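You operate a simulated robot arm through the tools that you are given. There is no shell and no other tool. Be economical: measure what you need, move in short steps, check, and stop when the job is done.

The job below is to be done with a simulated two-armed robot. You get a single attempt, and the scene is never put back.

TASK
Fetch the grey lid and set it on the green disc. Put the small blue clip on top of the small cream bobbin. Put the small white bobbin on the top of the packing stand away on the top shelf of the green rack. Shut the package drawer. Close the disc drawer. Take the metal disc from the top of the side bench and put it on the blue board. Put the carton labelled "pegs" from the top of the side bench on the middle of the motor box top and the carton that says "discs" on the top of the low stand. The order is free. Set down upright: small white bobbin, carton.

Only the result counts: the job must be done as asked and must still hold three seconds after the hand-in. Knocking over, shifting, dropping, spilling or breaking anything else fails it. Lids that push on must go on centred and level and be pressed home; caps that screw on are set level and turned clockwise until they are tight.

THE ROBOT
Two 7-joint arms with two-finger grippers on one trunk, on a base that drives. Base frame: it is fixed to the floor where the robot stands at the start and does not move with it; the origin is under the middle of the robot, x ahead of it, y to its left, z up; the surface under the hand at the start is at about z = 550. Units: mm, degrees, N and s.
The left shoulder is at the start at [149, 216, 1011], the right one opposite. With the tool pointing down near the work surface each hand reaches from about 100 to 880 mm from the robot's upright axis, wherever it stands, measured 20 degrees to its own side. Places, roughly: blue board (30x21x1 cm) [-800, 1700, 800]; carton [2500, 5500, 750]; disc drawer [-600, 1300, 700]; green disc (10x10x1 cm) [600, -100, 600]; grey lid (8x8x5 cm) [500, 100, 600]; metal disc (3x3x2 cm) [2300, 5300, 800]; middle of the motor box top [5000, 3000, 1000]; package drawer [-700, 2200, 100]; small blue clip (3x2x4 cm) [400, -100, 600]; small cream bobbin (6x6x10 cm) [600, 300, 600]; small white bobbin (6x6x10 cm) [700, 500, 600]; top of the low stand [1600, 5400, 700]; top shelf of the green rack [9800, 5700, 1200]. Payload 3.18 kg a hand.
The tool frame of a hand sits at the grasp point between the pads (the TCP): z along the fingers, y along the line on which they close. The tips reach 30 mm beyond it. The gripper opens to 144 mm. The gripper's body begins 103 mm behind the TCP.
Orientation is told as [roll, pitch, yaw] about the base's x, y, z axes, in that order, counted from this pose: with the fingers straight down and closing along the base's y, the tool's x points along the base's -x, its y along +y and its z along -z.

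THE INTERFACE
- The arms move only by the tool nudge_tool. It takes "left_series", "right_series" or both (then of equal length, played together; a hand with none holds still); each is a list of rows, each a list of 3 entries, a list of its own where there are three numbers: the shift along the base's x, y, z in units of 40 mm (1.0 is 40 mm), then the turn, a rotation vector about the base's x, y, z in units of 4 degrees (1.0 is 4 degrees), then the opening, from 0 (shut) to 1 (fully open). In form: [[[tx, ty, tz], [ax, ay, az], gripper], ...]. A call has 1 to 10 rows; each row shifts and turns the commanded pose from where the row before left it. A call with a number of a shift or a turn outside -1 to 1 is refused whole. Each row takes 0.2 s and may step no farther than 50 mm and 8.6 degrees from the row before; otherwise, or with a gripper value out of range, the whole call is refused. A pose out of reach is approached as far as the arm can. The call stops where the force on the tool passes 40 N (or 10 N more than at its start, if that is more) or the arm is blocked; 0.2 s more then pass. Each finger halts on what it meets, pressing with about 22 N; the grip force reading is that of the motor and also rises with nothing between the fingers. The clock runs only during rows and for 0.2 s after the last one: add rows that do not move to give the fingers time. The reply holds the time, the measured pose of the TCP, the force on the tool along the base axes, the opening and the grip force, in the units named above and with some noise, with the torque about the TCP (base axes, N m) and any sound that the robot's microphone picked up.
- Cameras (640 x 400 px; columns grow to the right, rows downward): "scene" is now at [266, 12.2, 1158.4]; the picture's right is [0.19, -0.98, 0.00], its down [-0.82, -0.16, -0.55] and it looks along [0.54, 0.11, -0.84] (base axes); focal length 254 px, centre (320, 200). "left" rides on the left gripper at [76, -16, -143] in its tool frame; the picture's right is [0.21, 0.98, 0.00], its down [-0.84, 0.18, -0.51] and it looks along [-0.50, 0.11, 0.86] (tool axes); focal length 218 px, centre (320, 200). "right" rides on the right gripper at [76, 16, -143] in its tool frame; the picture's right is [-0.21, 0.98, 0.00], its down [-0.84, -0.18, -0.51] and it looks along [-0.50, -0.11, 0.86] (tool axes); focal length 218 px, centre (320, 200).
- camera(camera): a new picture of that camera. It takes no simulated time.
- slide_trunk(by): slides the trunk up (or, below 0, down) by that many mm; the arms and the scene camera ride with it, the base frame stays. It gives what a move gives, with no picture.
- steer(legs): drives the robot by 1 to 6 legs, each [ahead, left, turn to the left] in mm, mm and degrees, along the robot's own axes; the way and the turn of a leg run together, so that a leg with both is an arc; at most 1500 mm and 180 degrees a leg. The arms and the cameras ride along, it lands a little off, and it stops where it bumps. It gives what a move gives.
- aim_head(pan, tilt): turns the head with the scene camera to pan (to the left, within 80 degrees either way) and tilt (down, from -29 to 69), counted from straight ahead of the robot. It gives what a move gives.
- measure_at(camera, pixels): there is no depth. For up to 12 entries [column, row, z] of the newest picture of that camera ("zoom" is the newest enlarged one), the place [x, y] in the base frame at which the ray of that pixel passes the height z, good to about 3 mm. It takes no simulated time.
- inspect(camera, box): a new picture of the part [left, top, right, bottom] of that camera's present view, enlarged. It takes no simulated time.
- job_done(): hands the job in; it is judged then, once.

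Go step by step. Measure first, check grasps and placings, and put right what went wrong. The budget is 138 turns and 160 pictures, counting those below and the enlarged ones. Unless the task says otherwise, let go and move clear before handing in.

The tools are called after "Call:" by a JSON object that holds its "fn" and its "kwargs". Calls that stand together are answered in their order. nudge_tool: Moves the arms, as the interface text tells. Its arguments: {"type":"object","properties":{"left_series":{"type":"array"},"right_series":{"type":"array"}},"required":[]} The other tools are called the same way: slide_trunk (by) slides the trunk up or down; steer (legs) drives the base; aim_head (pan, tilt) turns the head that bears the scene camera; camera (camera) takes a picture; measure_at (camera, pixels) gives the place at which the rays of pixels pass given heights; inspect (camera, box) takes an enlarged picture of a part of a camera's view; job_done () hands the job in.

At the start:

```text
clock: 0.0
left_eef_pos: [501.5, 385.0, 865.7]
left_orientation: [0.0, -0.1, 0.2]
left_wrist_force: [-0.3, -0.3, 0.6]
left_moment: [0.01, 0.0, 0.0]
left_opening: 143.9
left_gripper_force: 0.1
right_eef_pos: [478.7, -129.7, 834.9]
right_orientation: [0.0, 0.0, 0.0]
right_wrist_force: [-0.5, -1.0, 0.4]
right_moment: [-0.02, -0.02, -0.03]
right_opening: 144.0
right_gripper_force: 0.0
trunk travel left (down, up): [-100.0, 269.0]
robot x, y, heading: [0.4, 2.2, 0.1]
head pan, tilt: [11.2, 56.8]
```

scene: 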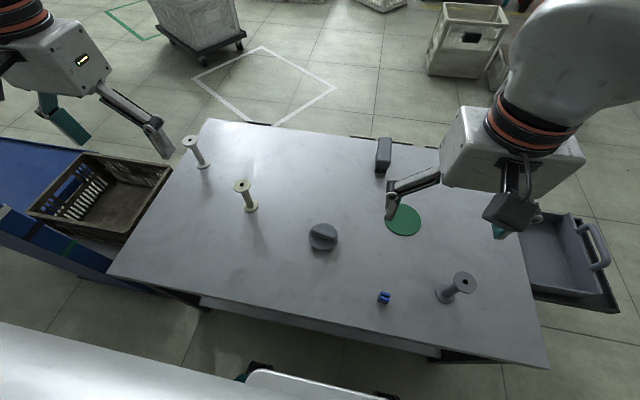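
right: 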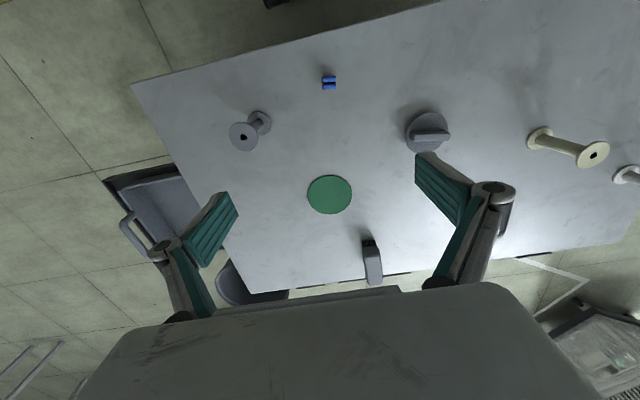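
left: 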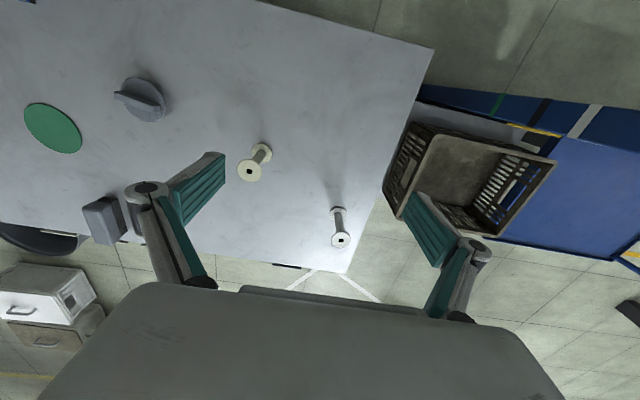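

The scene shows the lid near (323,236), the green disc at (403,220), the clip at (384,297), and the cream and white bobbins at (247,197) and (197,153). I'll measure these first and take enlarged views.

Call:
{"fn": "measure_at", "kwargs": {"camera": "scene", "pixels": [[403, 220, 560], [323, 242, 555], [322, 232, 590], [384, 298, 560], [251, 208, 555], [242, 185, 650], [204, 165, 555], [190, 141, 650], [384, 155, 550]]}}

Call:
{"fn": "measure_at", "kwargs": {"camera": "right", "pixels": [[330, 195, 560], [428, 133, 570], [430, 136, 600], [329, 83, 560], [540, 137, 555], [592, 155, 650]]}}

Call:
{"fn": "inspect", "kwargs": {"camera": "scene", "box": [280, 200, 440, 320]}}

Call:
{"fn": "inspect", "kwargs": {"camera": "scene", "box": [160, 120, 290, 220]}}

```text
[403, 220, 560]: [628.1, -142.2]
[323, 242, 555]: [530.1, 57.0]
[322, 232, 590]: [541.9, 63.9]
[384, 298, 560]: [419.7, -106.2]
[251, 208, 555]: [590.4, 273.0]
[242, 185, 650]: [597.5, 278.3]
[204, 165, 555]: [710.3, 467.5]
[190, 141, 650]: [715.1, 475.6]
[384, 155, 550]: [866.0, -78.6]
```

```text
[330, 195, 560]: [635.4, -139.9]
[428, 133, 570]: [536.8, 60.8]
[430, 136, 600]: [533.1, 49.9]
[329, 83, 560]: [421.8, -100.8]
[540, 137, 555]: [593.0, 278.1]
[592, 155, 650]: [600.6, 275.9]
```

```text
3.33 times, centred on (360, 260) of scene
```

zoom: 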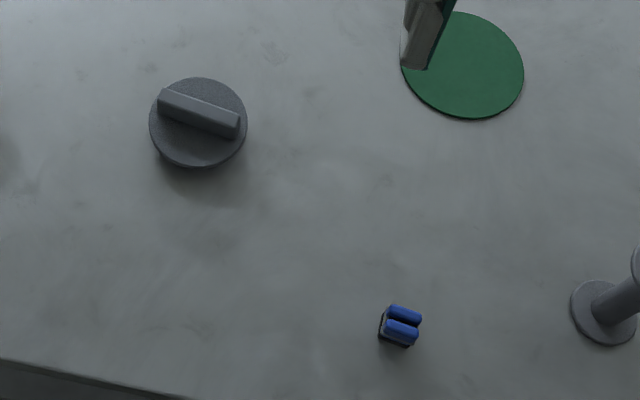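

```text
4.00 times, centred on (225, 170) of scene
```

zoom: 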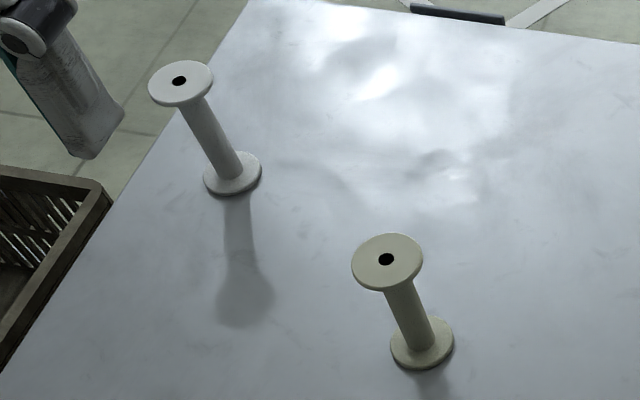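

The measurements from the two cameras agree: disc about [631,-141], lid about [537,60], clip about [420,-103]. Before choosing how to grasp the white bobbin, I'll look around at the rack and the benches.

Call:
{"fn": "aim_head", "kwargs": {"pan": 30, "tilt": 5}}

Call:
{"fn": "camera", "kwargs": {"camera": "scene"}}

Call:
{"fn": "inspect", "kwargs": {"camera": "scene", "box": [260, 100, 420, 200]}}

Call:
{"fn": "aim_head", "kwargs": {"pan": 75, "tilt": 10}}

Call:
{"fn": "camera", "kwargs": {"camera": "scene"}}

```text
clock: 1.2
left_eef_pos: [501.1, 385.7, 867.4]
left_orientation: [0.0, -0.1, 0.1]
left_wrist_force: [0.3, 1.6, 0.3]
left_moment: [0.0, -0.01, 0.0]
left_opening: 143.9
left_gripper_force: 0.0
right_eef_pos: [478.8, -128.4, 833.4]
right_orientation: [0.0, 0.0, 0.0]
right_wrist_force: [0.1, -0.8, 0.1]
right_moment: [-0.01, -0.03, 0.01]
right_opening: 144.0
right_gripper_force: 0.0
trunk travel left (down, up): [-100.0, 269.0]
robot x, y, heading: [-4.2, -0.4, -0.1]
head pan, tilt: [30.0, 5.0]
```

```text
154 pictures are left
```

scene: 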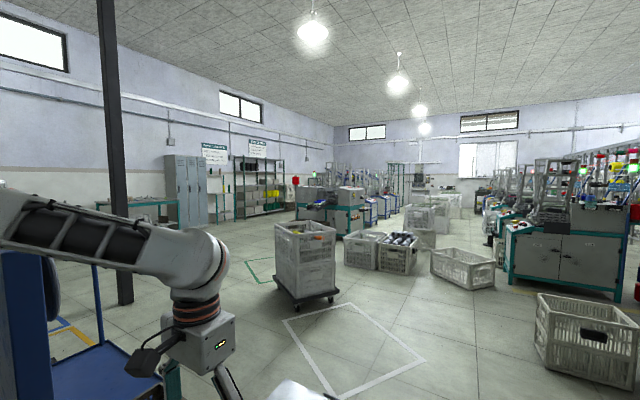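

```text
4.00 times, centred on (340, 150) of scene
```

zoom: 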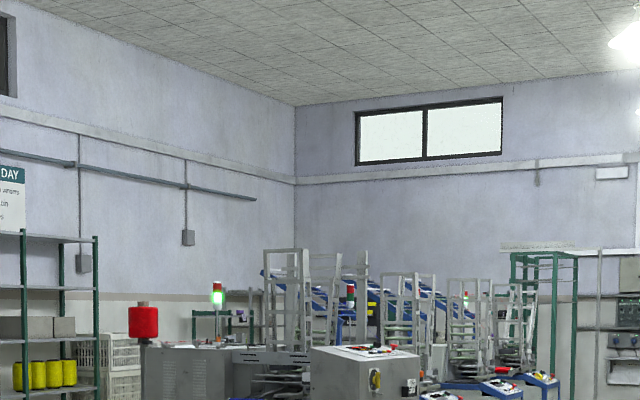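

```text
clock: 2.3
left_eef_pos: [500.5, 385.5, 865.5]
left_orientation: [-0.1, 0.0, 0.1]
left_wrist_force: [0.0, 0.3, -0.2]
left_moment: [0.0, -0.02, -0.02]
left_opening: 143.8
left_gripper_force: 0.2
right_eef_pos: [478.7, -129.3, 834.0]
right_orientation: [0.0, 0.0, 0.0]
right_wrist_force: [0.0, 0.8, 0.0]
right_moment: [0.01, 0.0, -0.03]
right_opening: 143.9
right_gripper_force: 0.1
trunk travel left (down, up): [-100.0, 269.0]
robot x, y, heading: [0.2, 1.2, -0.4]
head pan, tilt: [75.0, 10.0]
```

```text
152 pictures are left
```

scene: 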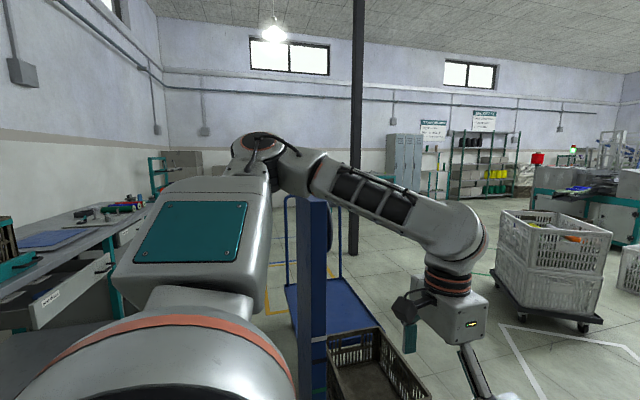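

The rack top is near z 1200 and looks open above. I'll start with the lid, moving the right hand above it to check its profile and grip position.

Call:
{"fn": "nudge_tool", "kwargs": {"right_series": [[[0.29, 0.95, -0.65], [0, 0, 0], 1], [[0.29, 0.95, -0.65], [0, 0, 0], 1], [[0.29, 0.95, -0.65], [0, 0, 0], 1], [[0.29, 0.95, -0.65], [0, 0, 0], 1], [[0.29, 0.95, -0.65], [0, 0, 0], 1], [[0, 0, 0], [0, 0, 0], 1]]}}

Call:
{"fn": "camera", "kwargs": {"camera": "right"}}

Call:
{"fn": "inspect", "kwargs": {"camera": "right", "box": [220, 60, 420, 185]}}

```text
clock: 3.7
left_eef_pos: [501.3, 384.4, 866.5]
left_orientation: [0.0, 0.0, 0.1]
left_wrist_force: [0.4, 0.1, -1.3]
left_moment: [0.01, 0.02, 0.01]
left_opening: 144.0
left_gripper_force: 0.1
right_eef_pos: [537.6, 60.5, 704.3]
right_orientation: [-0.1, -0.1, -0.1]
right_wrist_force: [0.8, 0.2, 0.5]
right_moment: [-0.01, 0.01, 0.01]
right_opening: 143.8
right_gripper_force: 0.1
trunk travel left (down, up): [-100.0, 269.0]
robot x, y, heading: [-1.3, 1.0, 0.1]
head pan, tilt: [75.0, 10.0]
```

```text
151 pictures are left
```

right: 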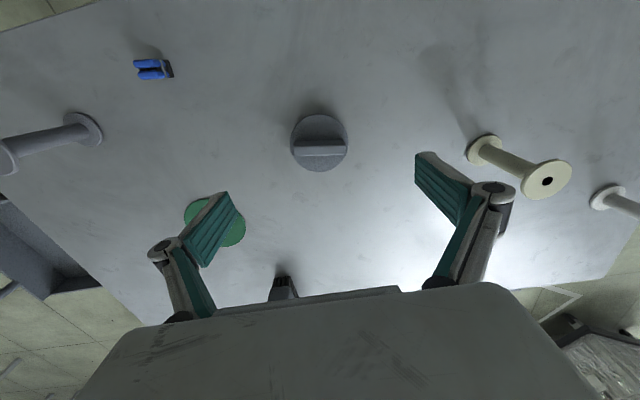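

```text
3.20 times, centred on (320, 122) of right
```

zoom: 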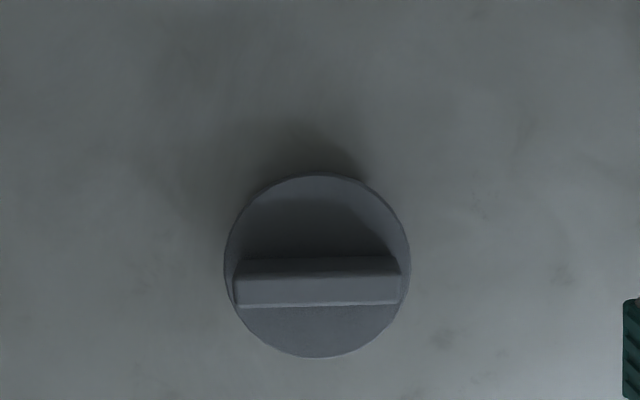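

The lid plate spans zoom columns 224–411 and rows 172–357, with its bar along y. I'll measure its edges at several heights.

Call:
{"fn": "measure_at", "kwargs": {"camera": "zoom", "pixels": [[224, 262, 575], [411, 265, 575], [318, 172, 575], [318, 357, 575], [318, 172, 560], [318, 357, 560], [224, 262, 560], [411, 265, 560], [236, 296, 600], [400, 296, 600], [318, 280, 600], [318, 305, 600]]}}

```text
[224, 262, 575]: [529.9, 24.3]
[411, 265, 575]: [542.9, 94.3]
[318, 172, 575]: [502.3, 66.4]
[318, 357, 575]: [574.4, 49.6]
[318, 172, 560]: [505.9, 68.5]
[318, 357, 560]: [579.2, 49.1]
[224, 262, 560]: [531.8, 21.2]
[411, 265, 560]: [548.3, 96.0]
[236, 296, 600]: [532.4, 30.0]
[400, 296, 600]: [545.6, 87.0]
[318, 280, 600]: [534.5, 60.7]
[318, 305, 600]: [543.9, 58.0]
```

The centre is about [538,59] and the rim is about 76 wide. I'll go down to a tip height of about 554 and grip the rim.

Call:
{"fn": "nudge_tool", "kwargs": {"right_series": [[[0, 0, -1], [0, 0, 0], 1], [[0, 0, -1], [0, 0, 0], 1], [[0, 0, -0.95], [0, 0, 0], 1], [[0, 0, 0], [0, 0, 0], 1], [[0, 0, 0], [0, 0, 0], 0.6], [[0, 0, 0], [0, 0, 0], 0.3], [[0, 0, 0], [0, 0, 0], 0.2], [[0, 0, 0], [0, 0, 0], 0.2]]}}

Call:
{"fn": "camera", "kwargs": {"camera": "right"}}

```text
clock: 5.5
left_eef_pos: [501.6, 385.8, 865.9]
left_orientation: [0.0, -0.1, 0.1]
left_wrist_force: [0.2, -0.6, 1.3]
left_moment: [0.02, -0.02, 0.01]
left_opening: 144.1
left_gripper_force: 0.0
right_eef_pos: [538.4, 62.6, 584.7]
right_orientation: [0.0, -0.1, 0.0]
right_wrist_force: [0.3, -0.2, 0.0]
right_moment: [-0.01, 0.0, -0.02]
right_opening: 73.5
right_gripper_force: 22.0
trunk travel left (down, up): [-100.0, 269.0]
robot x, y, heading: [1.4, 0.1, 0.1]
head pan, tilt: [75.0, 10.0]
```

```text
149 pictures are left
```

right: 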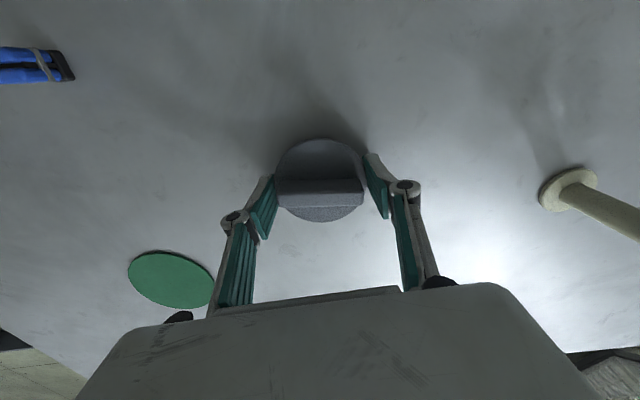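

The rim is gripped with an opening of 73.5 and 22 N. I'll measure the green disc once more in this view, edges (128,275) to (216,283) and (165,250) to (180,308), and lift.

Call:
{"fn": "measure_at", "kwargs": {"camera": "right", "pixels": [[128, 270, 556], [214, 288, 556], [158, 250, 556], [185, 308, 556], [172, 279, 556], [319, 180, 570]]}}

Call:
{"fn": "nudge_tool", "kwargs": {"right_series": [[[0, 0, 0.5], [0, 0, 0], 0.2], [[0, 0, 0.8], [0, 0, 0], 0.2], [[0, 0, 0.5], [0, 0, 0], 0.2], [[0, 0, 0], [0, 0, 0], 0.2]]}}

Call:
{"fn": "aim_head", "kwargs": {"pan": 0, "tilt": 57}}

Call:
{"fn": "camera", "kwargs": {"camera": "scene"}}

Call:
{"fn": "camera", "kwargs": {"camera": "left"}}

```text
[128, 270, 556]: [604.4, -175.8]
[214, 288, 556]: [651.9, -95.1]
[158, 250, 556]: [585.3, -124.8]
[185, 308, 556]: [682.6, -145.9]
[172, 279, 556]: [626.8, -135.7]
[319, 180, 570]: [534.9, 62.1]
```

```text
clock: 6.5
left_eef_pos: [501.1, 386.2, 865.5]
left_orientation: [0.0, 0.1, 0.2]
left_wrist_force: [-0.1, -0.8, -0.5]
left_moment: [0.01, 0.0, -0.05]
left_opening: 143.8
left_gripper_force: 0.0
right_eef_pos: [534.8, 62.2, 657.0]
right_orientation: [0.0, -0.1, -0.1]
right_wrist_force: [-0.2, -0.3, -0.6]
right_moment: [0.01, 0.02, -0.02]
right_opening: 73.6
right_gripper_force: 22.4
trunk travel left (down, up): [-100.0, 269.0]
robot x, y, heading: [2.6, -4.3, 0.1]
head pan, tilt: [75.0, 10.0]
```

```text
clock: 8.0
left_eef_pos: [501.7, 386.1, 865.5]
left_orientation: [0.0, -0.1, 0.1]
left_wrist_force: [-0.4, -0.5, -0.3]
left_moment: [-0.03, -0.02, -0.01]
left_opening: 143.9
left_gripper_force: 0.0
right_eef_pos: [535.6, 61.6, 657.4]
right_orientation: [0.0, 0.0, 0.0]
right_wrist_force: [0.2, 0.1, -0.4]
right_moment: [0.0, -0.01, 0.0]
right_opening: 73.4
right_gripper_force: 22.7
trunk travel left (down, up): [-100.0, 269.0]
robot x, y, heading: [-1.7, -0.3, 0.1]
head pan, tilt: [0.0, 57.0]
```

```text
148 pictures are left
```

scene: 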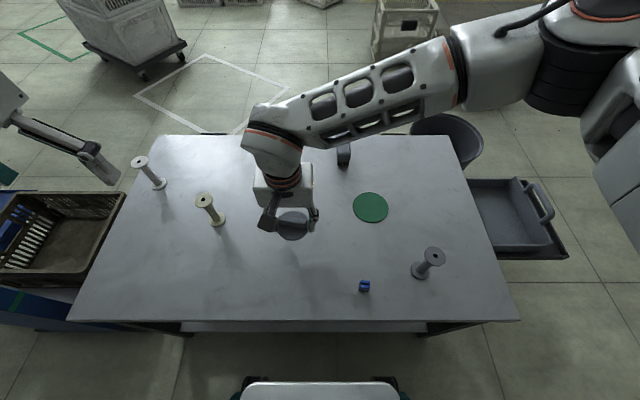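

```text
147 pictures are left
```

left: 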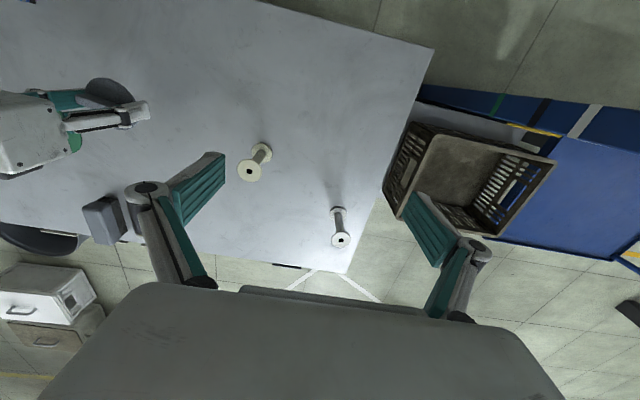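

The lid is lifted and the green disc is clearly visible at (370,207). I'll measure its centre here.

Call:
{"fn": "measure_at", "kwargs": {"camera": "scene", "pixels": [[370, 207, 555], [353, 207, 555], [388, 207, 555], [370, 192, 555], [371, 223, 555], [364, 288, 555], [364, 285, 565]]}}

Call:
{"fn": "inspect", "kwargs": {"camera": "scene", "box": [330, 180, 450, 300]}}

```text
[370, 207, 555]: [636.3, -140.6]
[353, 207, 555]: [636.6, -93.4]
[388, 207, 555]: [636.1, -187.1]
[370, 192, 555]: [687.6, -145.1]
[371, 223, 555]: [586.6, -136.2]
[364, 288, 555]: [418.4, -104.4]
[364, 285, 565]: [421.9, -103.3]
```

```text
3.33 times, centred on (390, 240) of scene
```

zoom: 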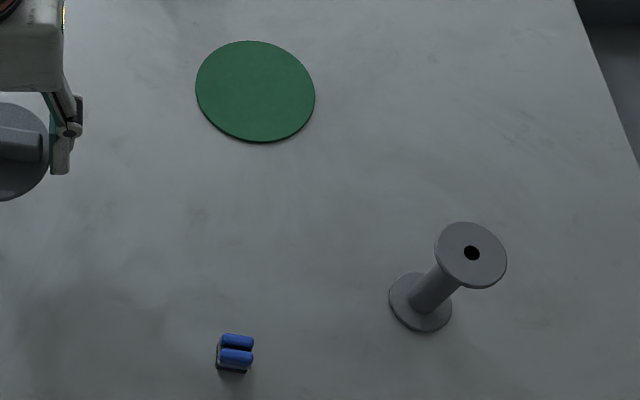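

The disc centre is [635,-140]. I'll carry the lid over it and lower most of the way.

Call:
{"fn": "nudge_tool", "kwargs": {"right_series": [[[0.415, -0.842, 0], [0, 0, 0], 0.2], [[0.415, -0.842, 0], [0, 0, 0], 0.2], [[0.415, -0.842, 0], [0, 0, 0], 0.2], [[0.415, -0.842, 0], [0, 0, 0], 0.2], [[0.415, -0.842, 0], [0, 0, 0], 0.2], [[0.415, -0.842, 0], [0, 0, 0], 0.2], [[0, 0, -0.7], [0, 0, 0], 0.2], [[0, 0, -0.6], [0, 0, 0], 0.2], [[0, 0, 0], [0, 0, 0], 0.2]]}}

Call:
{"fn": "camera", "kwargs": {"camera": "right"}}

Call:
{"fn": "inspect", "kwargs": {"camera": "right", "box": [240, 110, 400, 240]}}

```text
clock: 10.0
left_eef_pos: [501.2, 386.5, 866.9]
left_orientation: [0.1, 0.0, 0.0]
left_wrist_force: [0.8, 0.0, -0.1]
left_moment: [-0.01, 0.02, -0.02]
left_opening: 143.9
left_gripper_force: 0.1
right_eef_pos: [635.7, -141.3, 605.9]
right_orientation: [0.0, 0.0, 0.0]
right_wrist_force: [-0.7, -0.6, 1.0]
right_moment: [0.04, 0.03, 0.0]
right_opening: 73.5
right_gripper_force: 21.7
trunk travel left (down, up): [-100.0, 269.0]
robot x, y, heading: [-1.6, 2.1, -0.1]
head pan, tilt: [0.0, 57.0]
```

```text
145 pictures are left
```

right: 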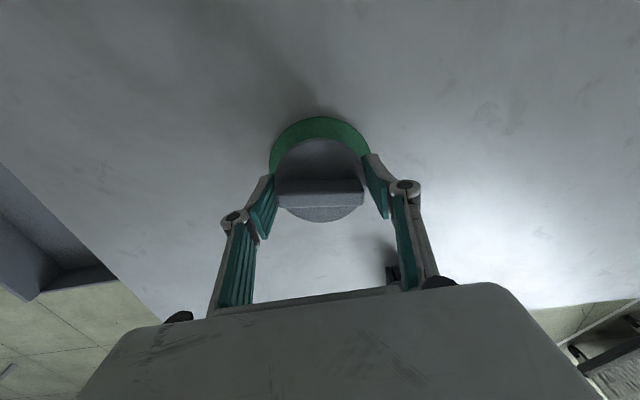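

```text
3.08 times, centred on (320, 175) of right
```

zoom: 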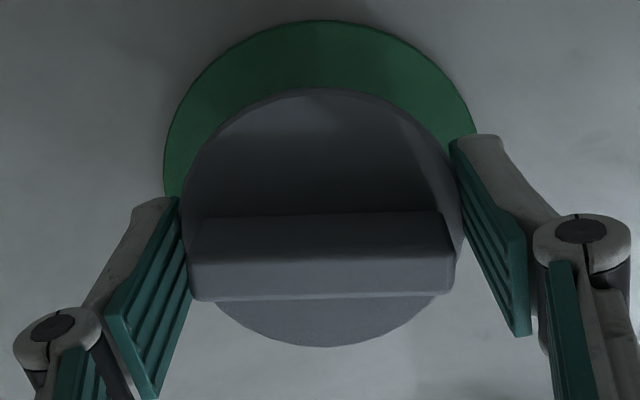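

The lid is centred over the disc laterally. I'll lower it in fine steps while watching the force.

Call:
{"fn": "nudge_tool", "kwargs": {"right_series": [[[0, 0, -0.2], [0, 0, 0], 0.2], [[0, 0, -0.1], [0, 0, 0], 0.2], [[0, 0, -0.05], [0, 0, 0], 0.2], [[0, 0, -0.05], [0, 0, 0], 0.2]]}}

```text
clock: 11.0
left_eef_pos: [501.3, 385.4, 866.0]
left_orientation: [0.0, -0.2, 0.2]
left_wrist_force: [-0.1, -0.2, 0.5]
left_moment: [0.0, 0.0, 0.02]
left_opening: 144.0
left_gripper_force: 0.1
right_eef_pos: [634.8, -140.7, 589.7]
right_orientation: [-0.1, -0.1, 0.0]
right_wrist_force: [-0.5, -0.1, 0.4]
right_moment: [0.02, -0.02, -0.01]
right_opening: 73.2
right_gripper_force: 21.5
trunk travel left (down, up): [-100.0, 269.0]
robot x, y, heading: [-1.9, 1.3, -0.1]
head pan, tilt: [0.0, 57.0]
```

No contact yet at z 589.7, so I'll continue in 1 mm steps.

Call:
{"fn": "nudge_tool", "kwargs": {"right_series": [[[0, 0, -0.03], [0, 0, 0], 0.2], [[0, 0, -0.03], [0, 0, 0], 0.2], [[0, 0, 0], [0, 0, 0], 0.2]]}}

```text
clock: 11.8
left_eef_pos: [500.5, 385.6, 865.8]
left_orientation: [0.0, -0.2, 0.1]
left_wrist_force: [-0.2, 0.1, 0.3]
left_moment: [0.0, -0.02, 0.0]
left_opening: 144.2
left_gripper_force: 0.1
right_eef_pos: [634.9, -142.3, 587.7]
right_orientation: [0.0, -0.1, 0.0]
right_wrist_force: [-1.0, -1.2, 3.8]
right_moment: [-0.09, 0.04, 0.01]
right_opening: 73.5
right_gripper_force: 22.4
trunk travel left (down, up): [-100.0, 269.0]
robot x, y, heading: [-0.6, 0.9, -0.5]
head pan, tilt: [0.0, 57.0]
```

Contact shows as 3.8 N. I'll open, rise, and move over the clip for a look.

Call:
{"fn": "nudge_tool", "kwargs": {"right_series": [[[0, 0, 0], [0, 0, 0], 0.7], [[0, 0, 0], [0, 0, 0], 1], [[0, 0, 0], [0, 0, 0], 1], [[0, 0, 1], [0, 0, 0], 1], [[0, 0, 1], [0, 0, 0], 1], [[-0.9, 0.15, 0.5], [0, 0, 0], 1], [[-1, 0.15, 0], [0, 0, 0], 1], [[-1, 0.15, 0], [0, 0, 0], 1], [[-1, 0.2, 0], [0, 0, 0], 1], [[-1, 0.2, 0], [0, 0, 0], 1]]}}

Call:
{"fn": "camera", "kwargs": {"camera": "right"}}

Call:
{"fn": "inspect", "kwargs": {"camera": "right", "box": [260, 70, 420, 170]}}

Call:
{"fn": "camera", "kwargs": {"camera": "scene"}}

```text
clock: 14.0
left_eef_pos: [500.8, 385.9, 865.3]
left_orientation: [0.0, -0.1, 0.2]
left_wrist_force: [-0.4, 0.2, 0.4]
left_moment: [0.01, -0.02, 0.0]
left_opening: 143.6
left_gripper_force: 0.0
right_eef_pos: [437.5, -106.6, 687.8]
right_orientation: [0.0, -0.1, 0.0]
right_wrist_force: [0.4, -0.7, 0.4]
right_moment: [-0.02, -0.01, 0.02]
right_opening: 144.0
right_gripper_force: 0.1
trunk travel left (down, up): [-100.0, 269.0]
robot x, y, heading: [1.9, 3.0, -0.1]
head pan, tilt: [0.0, 57.0]
```

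```text
143 pictures are left
```

right: 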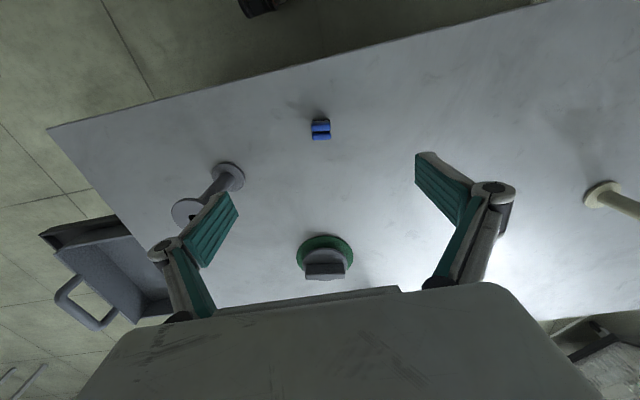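

```text
4.00 times, centred on (340, 120) of right
```

zoom: 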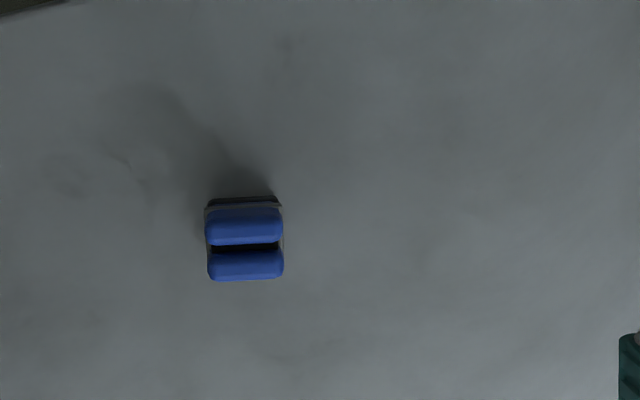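

```text
141 pictures are left
```

scene: 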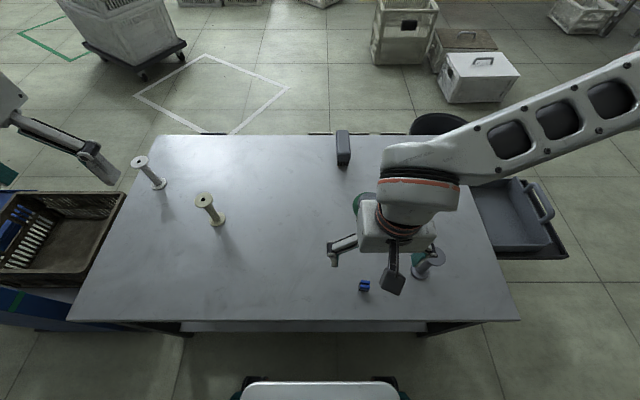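

The lid is on the disc. The clip's blue tops cover zoom (206–284, 207–281) with a darker base beneath, so I'll measure for its height and yaw.

Call:
{"fn": "measure_at", "kwargs": {"camera": "zoom", "pixels": [[206, 240, 590], [284, 240, 590], [245, 207, 590], [245, 281, 590], [206, 240, 570], [284, 240, 570], [245, 207, 570], [245, 281, 570], [245, 196, 550], [245, 246, 590], [245, 246, 570]]}}

Call:
{"fn": "inspect", "kwargs": {"camera": "scene", "box": [340, 265, 390, 305]}}

Call:
{"fn": "measure_at", "kwargs": {"camera": "zoom", "pixels": [[320, 200, 590], [320, 200, 570]]}}

```text
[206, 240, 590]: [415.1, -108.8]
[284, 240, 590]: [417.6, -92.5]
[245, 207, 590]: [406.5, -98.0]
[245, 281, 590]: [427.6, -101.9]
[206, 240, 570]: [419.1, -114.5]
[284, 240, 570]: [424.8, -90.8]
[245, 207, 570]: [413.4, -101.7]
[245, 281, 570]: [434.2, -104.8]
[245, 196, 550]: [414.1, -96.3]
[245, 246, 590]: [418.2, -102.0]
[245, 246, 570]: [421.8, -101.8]
```

```text
10.00 times, centred on (365, 285) of scene
```

zoom: 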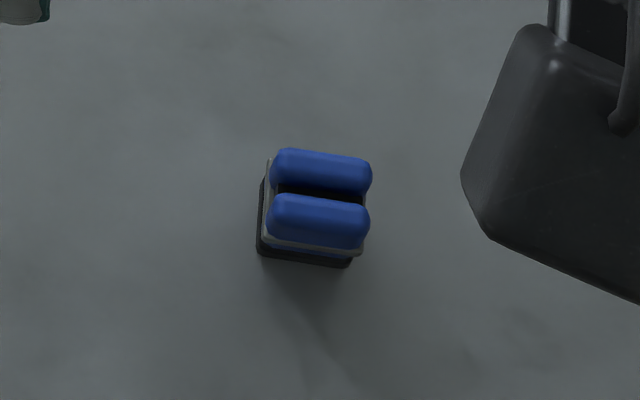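

```text
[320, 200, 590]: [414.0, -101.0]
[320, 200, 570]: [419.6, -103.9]
```

The clip stands about 40 tall, centre about [419,-103], yaw about -10°. I'll turn the hand by -10°, narrow the opening, and go down with the tips at about 556.

Call:
{"fn": "nudge_tool", "kwargs": {"right_series": [[[-0.25, 0.05, 0], [0, 0, -1], 0.6], [[-0.21, 0.04, 0], [0, 0, -1], 0.5], [[0, 0, -0.5], [0, 0, -0.5], 0.4], [[0, 0, -1], [0, 0, 0], 0.4], [[0, 0, -0.75], [0, 0, 0], 0.4], [[0, 0, -0.25], [0, 0, 0], 0.4], [[0, 0, 0], [0, 0, 0], 0.4]]}}

Call:
{"fn": "camera", "kwargs": {"camera": "right"}}

Call:
{"fn": "inspect", "kwargs": {"camera": "scene", "box": [310, 240, 430, 315]}}

```text
clock: 15.6
left_eef_pos: [500.9, 385.9, 866.2]
left_orientation: [0.0, 0.0, 0.1]
left_wrist_force: [-0.2, 0.3, -0.6]
left_moment: [0.0, 0.0, -0.01]
left_opening: 144.0
left_gripper_force: 0.1
right_eef_pos: [421.2, -104.9, 586.5]
right_orientation: [0.0, 0.0, -10.1]
right_wrist_force: [0.4, 0.5, 0.8]
right_moment: [0.02, 0.01, 0.02]
right_opening: 57.5
right_gripper_force: 0.0
trunk travel left (down, up): [-100.0, 269.0]
robot x, y, heading: [0.1, 2.1, 0.1]
head pan, tilt: [0.0, 57.0]
```

```text
139 pictures are left
```

right: 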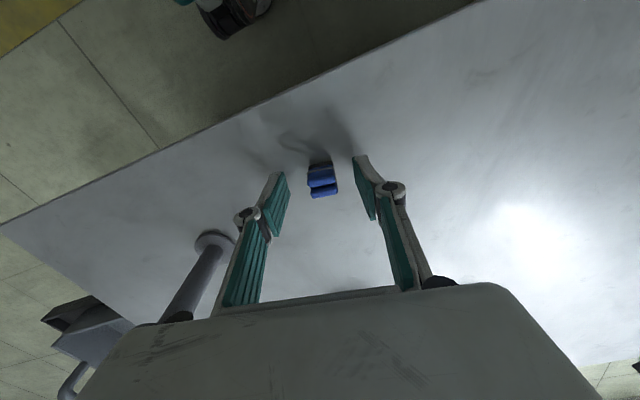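

```text
5.33 times, centred on (370, 278) of scene
```

zoom: 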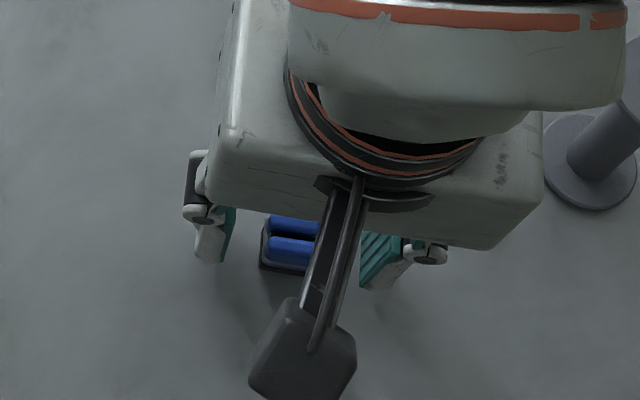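

The hand is straddling the clip and aligned with it. I'll close slowly and lift.

Call:
{"fn": "nudge_tool", "kwargs": {"right_series": [[[-0.03, 0, 0], [0, 0, 0], 0.3], [[0, 0, 0], [0, 0, 0], 0.2], [[0, 0, 0], [0, 0, 0], 0.1], [[0, 0, 0], [0, 0, 0], 0.05], [[0, 0, 0], [0, 0, 0], 0.05], [[0, 0, 0.5], [0, 0, 0], 0.05], [[0, 0, 1], [0, 0, 0], 0.05], [[0, 0, 1], [0, 0, 0], 0.05], [[0, 0, 1], [0, 0, 0], 0.05]]}}

Call:
{"fn": "inspect", "kwargs": {"camera": "right", "box": [240, 110, 400, 230]}}

Call:
{"fn": "camera", "kwargs": {"camera": "scene"}}

```text
clock: 17.6
left_eef_pos: [500.7, 385.0, 866.9]
left_orientation: [0.0, 0.0, 0.1]
left_wrist_force: [-0.2, -0.1, -0.5]
left_moment: [-0.02, -0.03, -0.02]
left_opening: 144.1
left_gripper_force: 0.0
right_eef_pos: [419.9, -102.9, 728.3]
right_orientation: [0.0, 0.0, -10.0]
right_wrist_force: [0.0, 0.2, -0.4]
right_moment: [-0.02, -0.03, 0.03]
right_opening: 20.5
right_gripper_force: 21.7
trunk travel left (down, up): [-100.0, 269.0]
robot x, y, heading: [0.2, -4.0, 0.2]
head pan, tilt: [0.0, 57.0]
```

```text
3.33 times, centred on (320, 170) of right
```

zoom: 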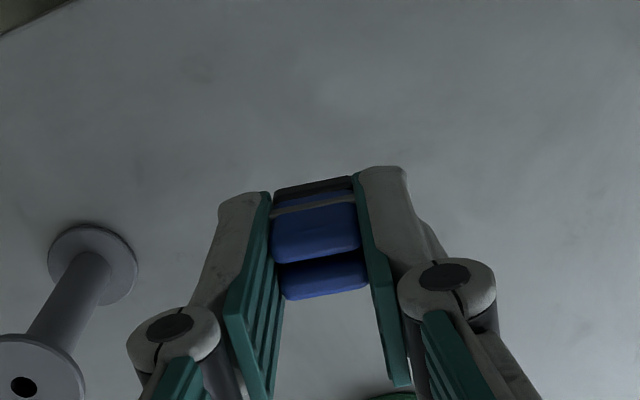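

```text
136 pictures are left
```

scene: 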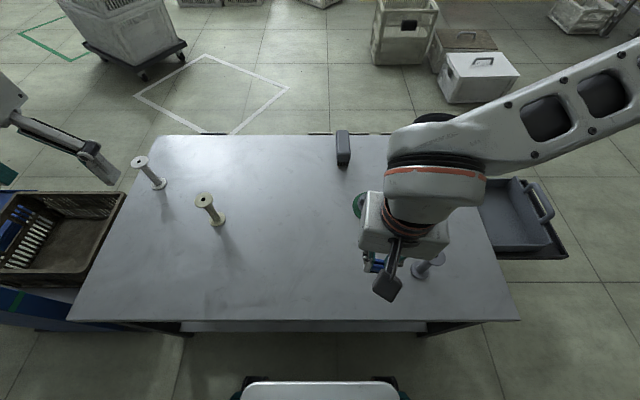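

The clip is held with an opening of 20.5. I'll zoom on the cream bobbin top for a precise centre, and move the left hand aside to make room.

Call:
{"fn": "nudge_tool", "kwargs": {"left_series": [[[0.5, 1, 0], [0, 0, 0], 1], [[0.5, 1, 0], [0, 0, 0], 1], [[0.5, 1, 0], [0, 0, 0], 1], [[0.5, 1, 0], [0, 0, 0], 1]]}}

Call:
{"fn": "inspect", "kwargs": {"camera": "scene", "box": [185, 180, 249, 240]}}

Call:
{"fn": "camera", "kwargs": {"camera": "left"}}

```text
clock: 18.6
left_eef_pos: [583.1, 546.6, 864.9]
left_orientation: [-0.1, 0.0, 0.1]
left_wrist_force: [0.0, 0.4, -0.2]
left_moment: [-0.01, 0.02, 0.01]
left_opening: 144.0
left_gripper_force: 0.1
right_eef_pos: [418.9, -103.0, 726.8]
right_orientation: [-0.1, 0.2, -10.1]
right_wrist_force: [0.4, 0.4, -0.3]
right_moment: [0.0, 0.03, 0.01]
right_opening: 20.9
right_gripper_force: 22.0
trunk travel left (down, up): [-100.0, 269.0]
robot x, y, heading: [0.6, 0.2, -0.1]
head pan, tilt: [0.0, 57.0]
```

```text
6.67 times, centred on (217, 210) of scene
```

zoom: 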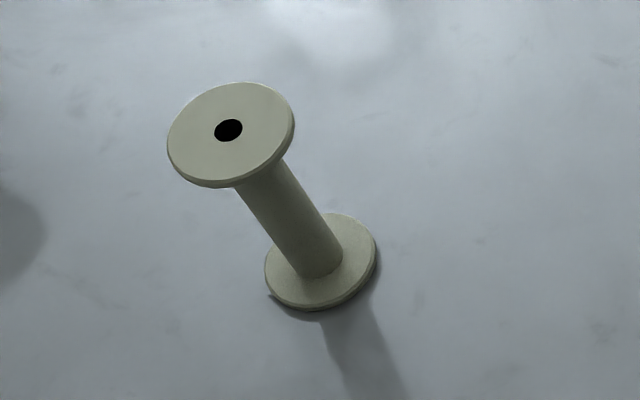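

```text
134 pictures are left
```

left: 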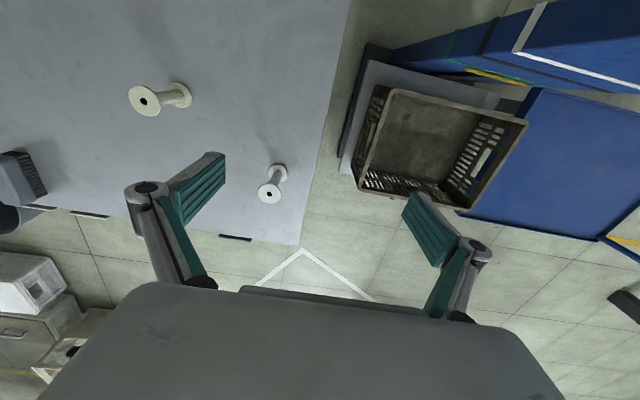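

Call:
{"fn": "measure_at", "kwargs": {"camera": "zoom", "pixels": [[229, 131, 650], [229, 131, 655], [321, 260, 555], [265, 265, 555], [377, 255, 555], [322, 306, 555], [168, 135, 650], [294, 125, 650], [229, 131, 645]]}}

Call:
{"fn": "measure_at", "kwargs": {"camera": "left", "pixels": [[145, 102, 650], [145, 102, 655], [145, 102, 645], [178, 95, 555], [269, 194, 650], [269, 194, 645], [269, 194, 655], [279, 174, 555]]}}

```text
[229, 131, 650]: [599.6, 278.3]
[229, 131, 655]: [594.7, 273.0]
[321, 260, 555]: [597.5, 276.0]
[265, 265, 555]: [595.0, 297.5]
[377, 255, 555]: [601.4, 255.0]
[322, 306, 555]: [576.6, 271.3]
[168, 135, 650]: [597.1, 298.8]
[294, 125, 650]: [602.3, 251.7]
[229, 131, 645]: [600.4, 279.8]
```

```text
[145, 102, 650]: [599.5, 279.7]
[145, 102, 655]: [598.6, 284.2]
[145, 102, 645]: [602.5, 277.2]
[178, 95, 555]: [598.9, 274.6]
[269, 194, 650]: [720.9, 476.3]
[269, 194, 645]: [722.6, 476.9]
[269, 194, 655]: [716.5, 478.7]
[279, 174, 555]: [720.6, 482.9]
```

The cream bobbin centre is [599,277] with its top near z 649. I'll carry the clip there at a safe height.

Call:
{"fn": "nudge_tool", "kwargs": {"right_series": [[[0.45, 0.95, 0.05], [0, 0, 0], 0.05], [[0.45, 0.95, 0.05], [0, 0, 0], 0.05], [[0.45, 0.95, 0.05], [0, 0, 0], 0.05], [[0.45, 0.95, 0.05], [0, 0, 0], 0.05], [[0.45, 0.95, 0.05], [0, 0, 0], 0.05], [[0.45, 0.95, 0.05], [0, 0, 0], 0.05], [[0.45, 0.95, 0], [0, 0, 0], 0.05], [[0.45, 0.95, 0], [0, 0, 0], 0.05], [[0.45, 0.95, 0], [0, 0, 0], 0.05], [[0.45, 0.95, 0], [0, 0, 0], 0.05]]}}

Call:
{"fn": "camera", "kwargs": {"camera": "right"}}

Call:
{"fn": "inspect", "kwargs": {"camera": "scene", "box": [150, 140, 310, 250]}}

Call:
{"fn": "camera", "kwargs": {"camera": "left"}}

```text
clock: 20.4
left_eef_pos: [581.9, 544.3, 867.0]
left_orientation: [0.0, -0.1, 0.1]
left_wrist_force: [-0.2, -0.5, -0.1]
left_moment: [0.0, 0.02, 0.01]
left_opening: 144.2
left_gripper_force: 0.2
right_eef_pos: [651.3, 109.8, 780.3]
right_orientation: [4.7, 0.9, -22.0]
right_wrist_force: [-0.3, -0.2, 1.1]
right_moment: [0.02, 0.0, -0.02]
right_opening: 21.1
right_gripper_force: 21.6
trunk travel left (down, up): [-100.0, 269.0]
robot x, y, heading: [1.4, -2.4, -0.1]
head pan, tilt: [0.0, 57.0]
stopped in row 8 (right hand): the arm was blocked; the commanded pose is now the measured one
```

```text
133 pictures are left
```

right: 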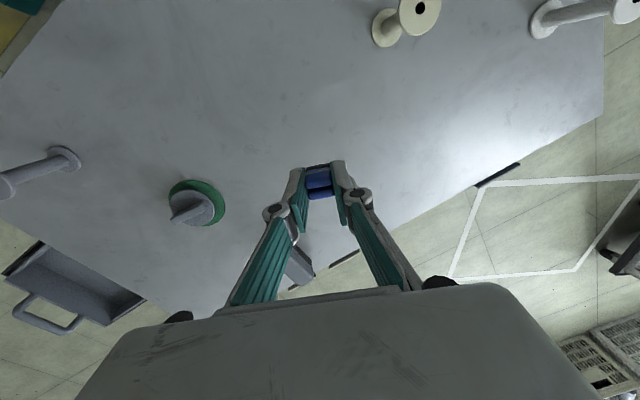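

```text
3.64 times, centred on (230, 195) of scene
```

zoom: 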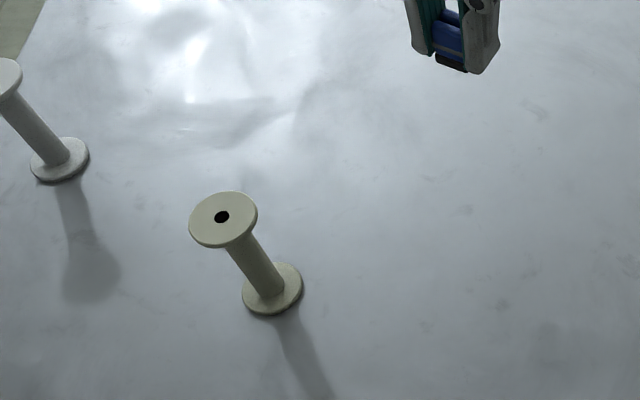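

```text
131 pictures are left
```

left: 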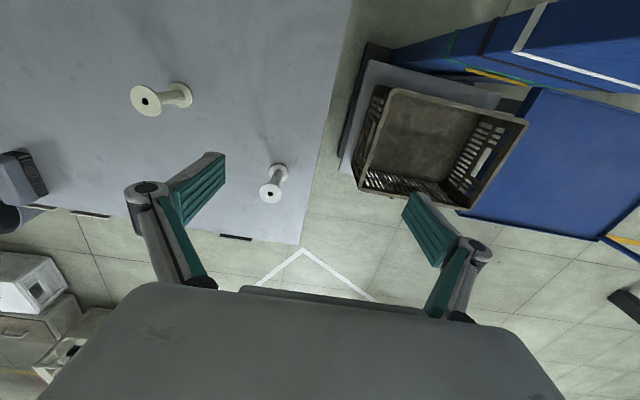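

The right arm was blocked because the target is too far to its left, so the base must move left about 220 mm. First I'll straighten the right hand, bring the left hand back in, and look at the blue cart on the left.

Call:
{"fn": "nudge_tool", "kwargs": {"right_series": [[[-0.4, -0.5, 0], [-0.6, 0, 1], 0.05], [[-0.4, -0.5, 0], [-0.6, -0.2, 1], 0.05], [[-0.4, -0.5, 0], [0, 0, 1], 0.05], [[-0.4, -0.5, 0], [0, 0, 0], 0.05], [[-0.4, 0, 0], [0, 0, 0], 0.05]], "left_series": [[[-0.4, -1, 0.3], [0, 0, 0], 1], [[-0.4, -1, 0.3], [0, 0, 0], 1], [[-0.4, -1, 0.3], [0, 0, 0], 1], [[-0.4, -1, 0.3], [0, 0, 0], 1], [[-0.4, 0, 0], [0, 0, 0], 1]]}}

Call:
{"fn": "aim_head", "kwargs": {"pan": 55, "tilt": 40}}

Call:
{"fn": "camera", "kwargs": {"camera": "scene"}}

```text
clock: 21.6
left_eef_pos: [502.1, 384.9, 913.5]
left_orientation: [0.0, -0.1, 0.1]
left_wrist_force: [-0.7, -0.1, 0.6]
left_moment: [0.0, 0.02, -0.02]
left_opening: 144.0
left_gripper_force: 0.1
right_eef_pos: [567.9, 32.1, 780.0]
right_orientation: [0.1, -1.7, -9.8]
right_wrist_force: [0.1, -0.1, -1.3]
right_moment: [-0.03, 0.0, -0.03]
right_opening: 20.8
right_gripper_force: 21.6
trunk travel left (down, up): [-100.0, 269.0]
robot x, y, heading: [-0.4, -3.8, -0.2]
head pan, tilt: [0.0, 57.0]
```

```text
clock: 22.8
left_eef_pos: [502.0, 385.4, 913.4]
left_orientation: [0.0, -0.2, 0.0]
left_wrist_force: [0.7, -0.7, 0.6]
left_moment: [-0.01, -0.03, -0.01]
left_opening: 144.1
left_gripper_force: 0.1
right_eef_pos: [569.6, 32.5, 779.4]
right_orientation: [0.0, -1.5, -9.7]
right_wrist_force: [-0.8, -0.4, 0.0]
right_moment: [0.01, 0.01, -0.03]
right_opening: 20.7
right_gripper_force: 21.9
trunk travel left (down, up): [-100.0, 269.0]
robot x, y, heading: [0.5, -0.3, 0.0]
head pan, tilt: [55.0, 40.0]
```

```text
130 pictures are left
```

scene: 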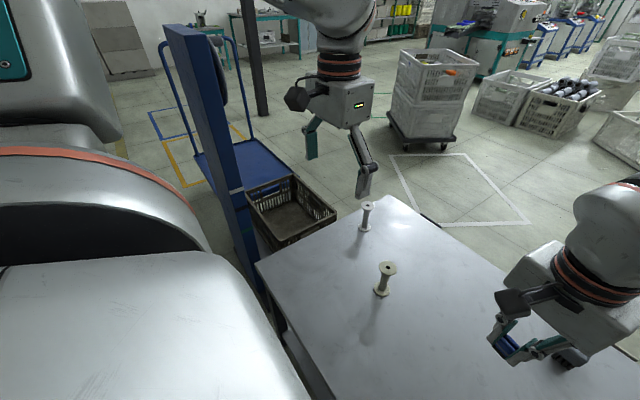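

A tall blue panel stands close on the left, so I won't drive that way. Instead I'll set the clip down upright on the clear table at about [570,45], and regrasp it with the left hand.

Call:
{"fn": "nudge_tool", "kwargs": {"right_series": [[[0, 0.3, -0.9], [0, 0.4, 0], 0.05], [[0, 0, -1], [0, 0, 0], 0.05], [[0, 0, -1], [0, 0, 0], 0.05], [[0, 0, -1], [0, 0, 0], 0.05], [[0, 0, -0.6], [0, 0, 0], 0.05], [[0, 0, 0], [0, 0, 0], 0.05]]}}

Call:
{"fn": "camera", "kwargs": {"camera": "right"}}

```text
clock: 24.2
left_eef_pos: [501.7, 384.6, 914.5]
left_orientation: [0.0, -0.1, 0.0]
left_wrist_force: [-0.2, -0.8, 0.4]
left_moment: [-0.01, -0.01, -0.01]
left_opening: 144.0
left_gripper_force: 0.1
right_eef_pos: [569.1, 44.3, 599.0]
right_orientation: [-0.1, -0.2, -9.7]
right_wrist_force: [0.6, 0.7, -0.2]
right_moment: [0.0, 0.02, 0.0]
right_opening: 20.9
right_gripper_force: 21.7
trunk travel left (down, up): [-100.0, 269.0]
robot x, y, heading: [0.0, 2.4, 0.0]
head pan, tilt: [55.0, 40.0]
```

```text
129 pictures are left
```

right: 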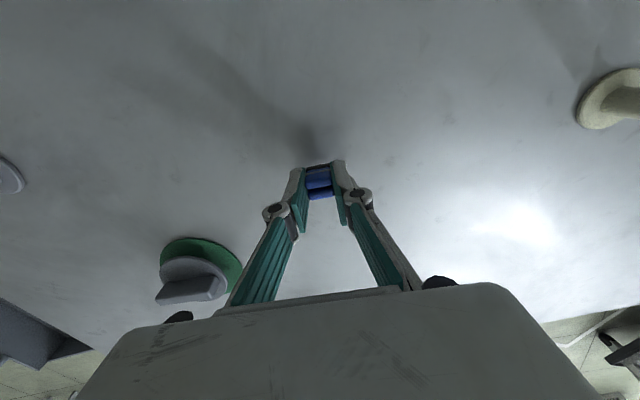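

Call:
{"fn": "nudge_tool", "kwargs": {"right_series": [[[0, 0, -0.2], [0, 0, 0], 0.05], [[0, 0, -0.06], [0, 0, 0], 0.05], [[0, 0, -0.03], [0, 0, 0], 0.05], [[0, 0, 0], [0, 0, 0], 0.05]]}}

```text
clock: 25.2
left_eef_pos: [503.0, 385.9, 914.0]
left_orientation: [0.0, -0.2, 0.0]
left_wrist_force: [1.1, -1.1, 0.2]
left_moment: [0.0, 0.0, 0.01]
left_opening: 144.2
left_gripper_force: 0.1
right_eef_pos: [568.7, 44.1, 587.8]
right_orientation: [-0.2, 0.1, -9.7]
right_wrist_force: [0.6, -0.2, 0.1]
right_moment: [-0.02, 0.02, -0.02]
right_opening: 20.8
right_gripper_force: 21.4
trunk travel left (down, up): [-100.0, 269.0]
robot x, y, heading: [-0.6, -0.9, -0.2]
head pan, tilt: [55.0, 40.0]
```

The clip is about 1 mm above the table. I'll touch down, open, lift straight up and retreat the right hand.

Call:
{"fn": "nudge_tool", "kwargs": {"right_series": [[[0, 0, -0.03], [0, 0, 0], 0.05], [[0, 0, 0], [0, 0, 0], 0.15], [[0, 0, 0], [0, 0, 0], 0.4], [[0, 0, 0.6], [0, 0, 0], 0.4], [[0, 0, 1], [0, 0, 0], 0.4], [[0, -0.3, 1], [0, 0, 0], 0.4], [[-0.4, -1, 0.5], [0, 0, 0], 0.4], [[-0.5, -1, 0.5], [0, 0, 0], 0.4], [[-0.5, -1, 0], [0, 0, 0], 0.4], [[-0.5, -1, 0], [0, 0, 0], 0.4]]}}

Call:
{"fn": "nudge_tool", "kwargs": {"right_series": [[[-0.5, -1, 0], [0, 0, 1], 0.4], [[-0.5, -1, 0], [0, 0, 1], 0.4], [[0, -0.6, 0], [0, 0, 0.5], 0.4], [[0, 0, 0], [0, 0, 0], 0.4], [[0, 0, 0], [0, 0, 0], 0.4], [[0, 0, 0], [0, 0, 0], 0.4], [[0, 0, 0], [0, 0, 0], 0.4], [[0, 0, 0], [0, 0, 0], 0.4]], "left_series": [[[0.25, -1, -0.5], [0, 0, -0.5], 1], [[0.25, -1, -0.5], [0, 0, -1], 0.8], [[0.25, -1, -0.5], [0, 0, -1], 0.6], [[0.25, -1, -0.5], [0, 0, 0], 0.4], [[0.25, -1, -0.5], [0, 0, 0], 0.4], [[0.2, -1, -0.5], [0, 0, 0], 0.4], [[0.2, -1, -0.7], [0, 0, 0], 0.4], [[0, -1, -0.7], [0, 0, 0], 0.4]]}}

Call:
{"fn": "camera", "kwargs": {"camera": "left"}}

```text
clock: 27.4
left_eef_pos: [502.7, 384.7, 914.4]
left_orientation: [0.1, -0.1, 0.0]
left_wrist_force: [1.1, -0.4, -0.4]
left_moment: [-0.02, -0.05, -0.03]
left_opening: 144.1
left_gripper_force: 0.0
right_eef_pos: [492.5, -128.9, 732.3]
right_orientation: [-0.2, 0.0, -9.6]
right_wrist_force: [-0.2, 0.6, 0.3]
right_moment: [0.0, 0.03, 0.02]
right_opening: 57.6
right_gripper_force: 0.0
trunk travel left (down, up): [-100.0, 269.0]
robot x, y, heading: [0.6, -2.0, -0.1]
head pan, tilt: [55.0, 40.0]
```

```text
clock: 29.2
left_eef_pos: [570.4, 140.8, 765.6]
left_orientation: [0.1, -0.3, -9.9]
left_wrist_force: [-0.3, 1.2, 0.7]
left_moment: [0.01, -0.03, 0.01]
left_opening: 57.6
left_gripper_force: 0.0
left hand out of reach, approached as far as the arm can: row 7, 8
right_eef_pos: [451.4, -231.7, 731.8]
right_orientation: [-0.2, -0.2, 0.4]
right_wrist_force: [-0.5, -0.3, 1.9]
right_moment: [-0.01, 0.01, -0.04]
right_opening: 57.7
right_gripper_force: 0.0
trunk travel left (down, up): [-100.0, 269.0]
robot x, y, heading: [-1.9, 1.1, -0.0]
head pan, tilt: [55.0, 40.0]
```

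```text
128 pictures are left
```

left: 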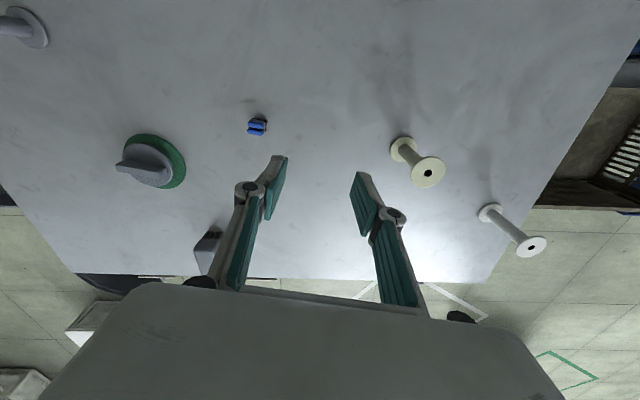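

The left arm stopped at y 141 with yaw -10, which is probably a wrist limit. I'll unwind the yaw to 0 and try moving on toward the clip, seen at (257,127).

Call:
{"fn": "nudge_tool", "kwargs": {"left_series": [[[0, 0, 0], [0, 0, 1], 0.4], [[0, 0, 0], [0, 0, 1], 0.4], [[0, 0, 0], [0, 0, 0.5], 0.4], [[0, -0.8, 0], [0, 0, 0], 0.4], [[0, -0.8, 0], [0, 0, 0], 0.4], [[0, -0.8, 0], [0, 0, 0], 0.4]]}}

Call:
{"fn": "measure_at", "kwargs": {"camera": "left", "pixels": [[257, 127, 570]]}}

Call:
{"fn": "camera", "kwargs": {"camera": "scene"}}

```text
clock: 30.6
left_eef_pos: [570.8, 140.7, 762.2]
left_orientation: [0.1, 0.0, 0.1]
left_wrist_force: [-0.1, -0.4, 0.1]
left_moment: [0.0, 0.0, -0.01]
left_opening: 57.5
left_gripper_force: 0.0
left hand out of reach, approached as far as the arm can: row 4, 5, 6
right_eef_pos: [452.4, -231.8, 730.7]
right_orientation: [-0.2, 0.0, 0.3]
right_wrist_force: [-0.6, -0.2, -0.2]
right_moment: [0.01, -0.03, -0.02]
right_opening: 57.5
right_gripper_force: 0.1
trunk travel left (down, up): [-100.0, 269.0]
robot x, y, heading: [-1.4, -1.5, -0.0]
head pan, tilt: [55.0, 40.0]
```

```text
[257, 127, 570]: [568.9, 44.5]
```

```text
127 pictures are left
```

scene: 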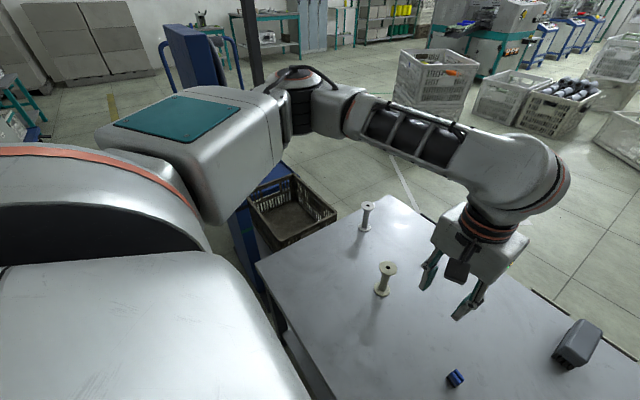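

Still limited at y 141. I'll try another arm posture by pulling back in x, going right, then forward again.

Call:
{"fn": "nudge_tool", "kwargs": {"left_series": [[[-0.9, 0.1, 0], [0, 0, 0], 0.4], [[-0.9, 0, 0], [0, 0, 0], 0.4], [[-0.9, 0, 0], [0, 0, 0], 0.4], [[0, -0.8, 0], [0, 0, 0], 0.4], [[0, -0.8, 0], [0, 0, 0], 0.4], [[0, -0.8, 0], [0, 0, 0], 0.4], [[0, 0, 0], [0, 0, 0], 0.4]]}}

```text
clock: 32.2
left_eef_pos: [465.7, 125.3, 762.2]
left_orientation: [0.0, -0.1, 0.1]
left_wrist_force: [0.0, -0.1, -0.4]
left_moment: [-0.04, -0.02, -0.02]
left_opening: 57.4
left_gripper_force: 0.0
left hand out of reach, approached as far as the arm can: row 4, 5, 6
right_eef_pos: [451.7, -231.7, 730.4]
right_orientation: [-0.2, 0.0, 0.3]
right_wrist_force: [-0.5, -0.1, -0.6]
right_moment: [-0.02, -0.02, 0.02]
right_opening: 57.6
right_gripper_force: 0.1
trunk travel left (down, up): [-100.0, 269.0]
robot x, y, heading: [0.7, 1.8, 0.2]
head pan, tilt: [55.0, 40.0]
```

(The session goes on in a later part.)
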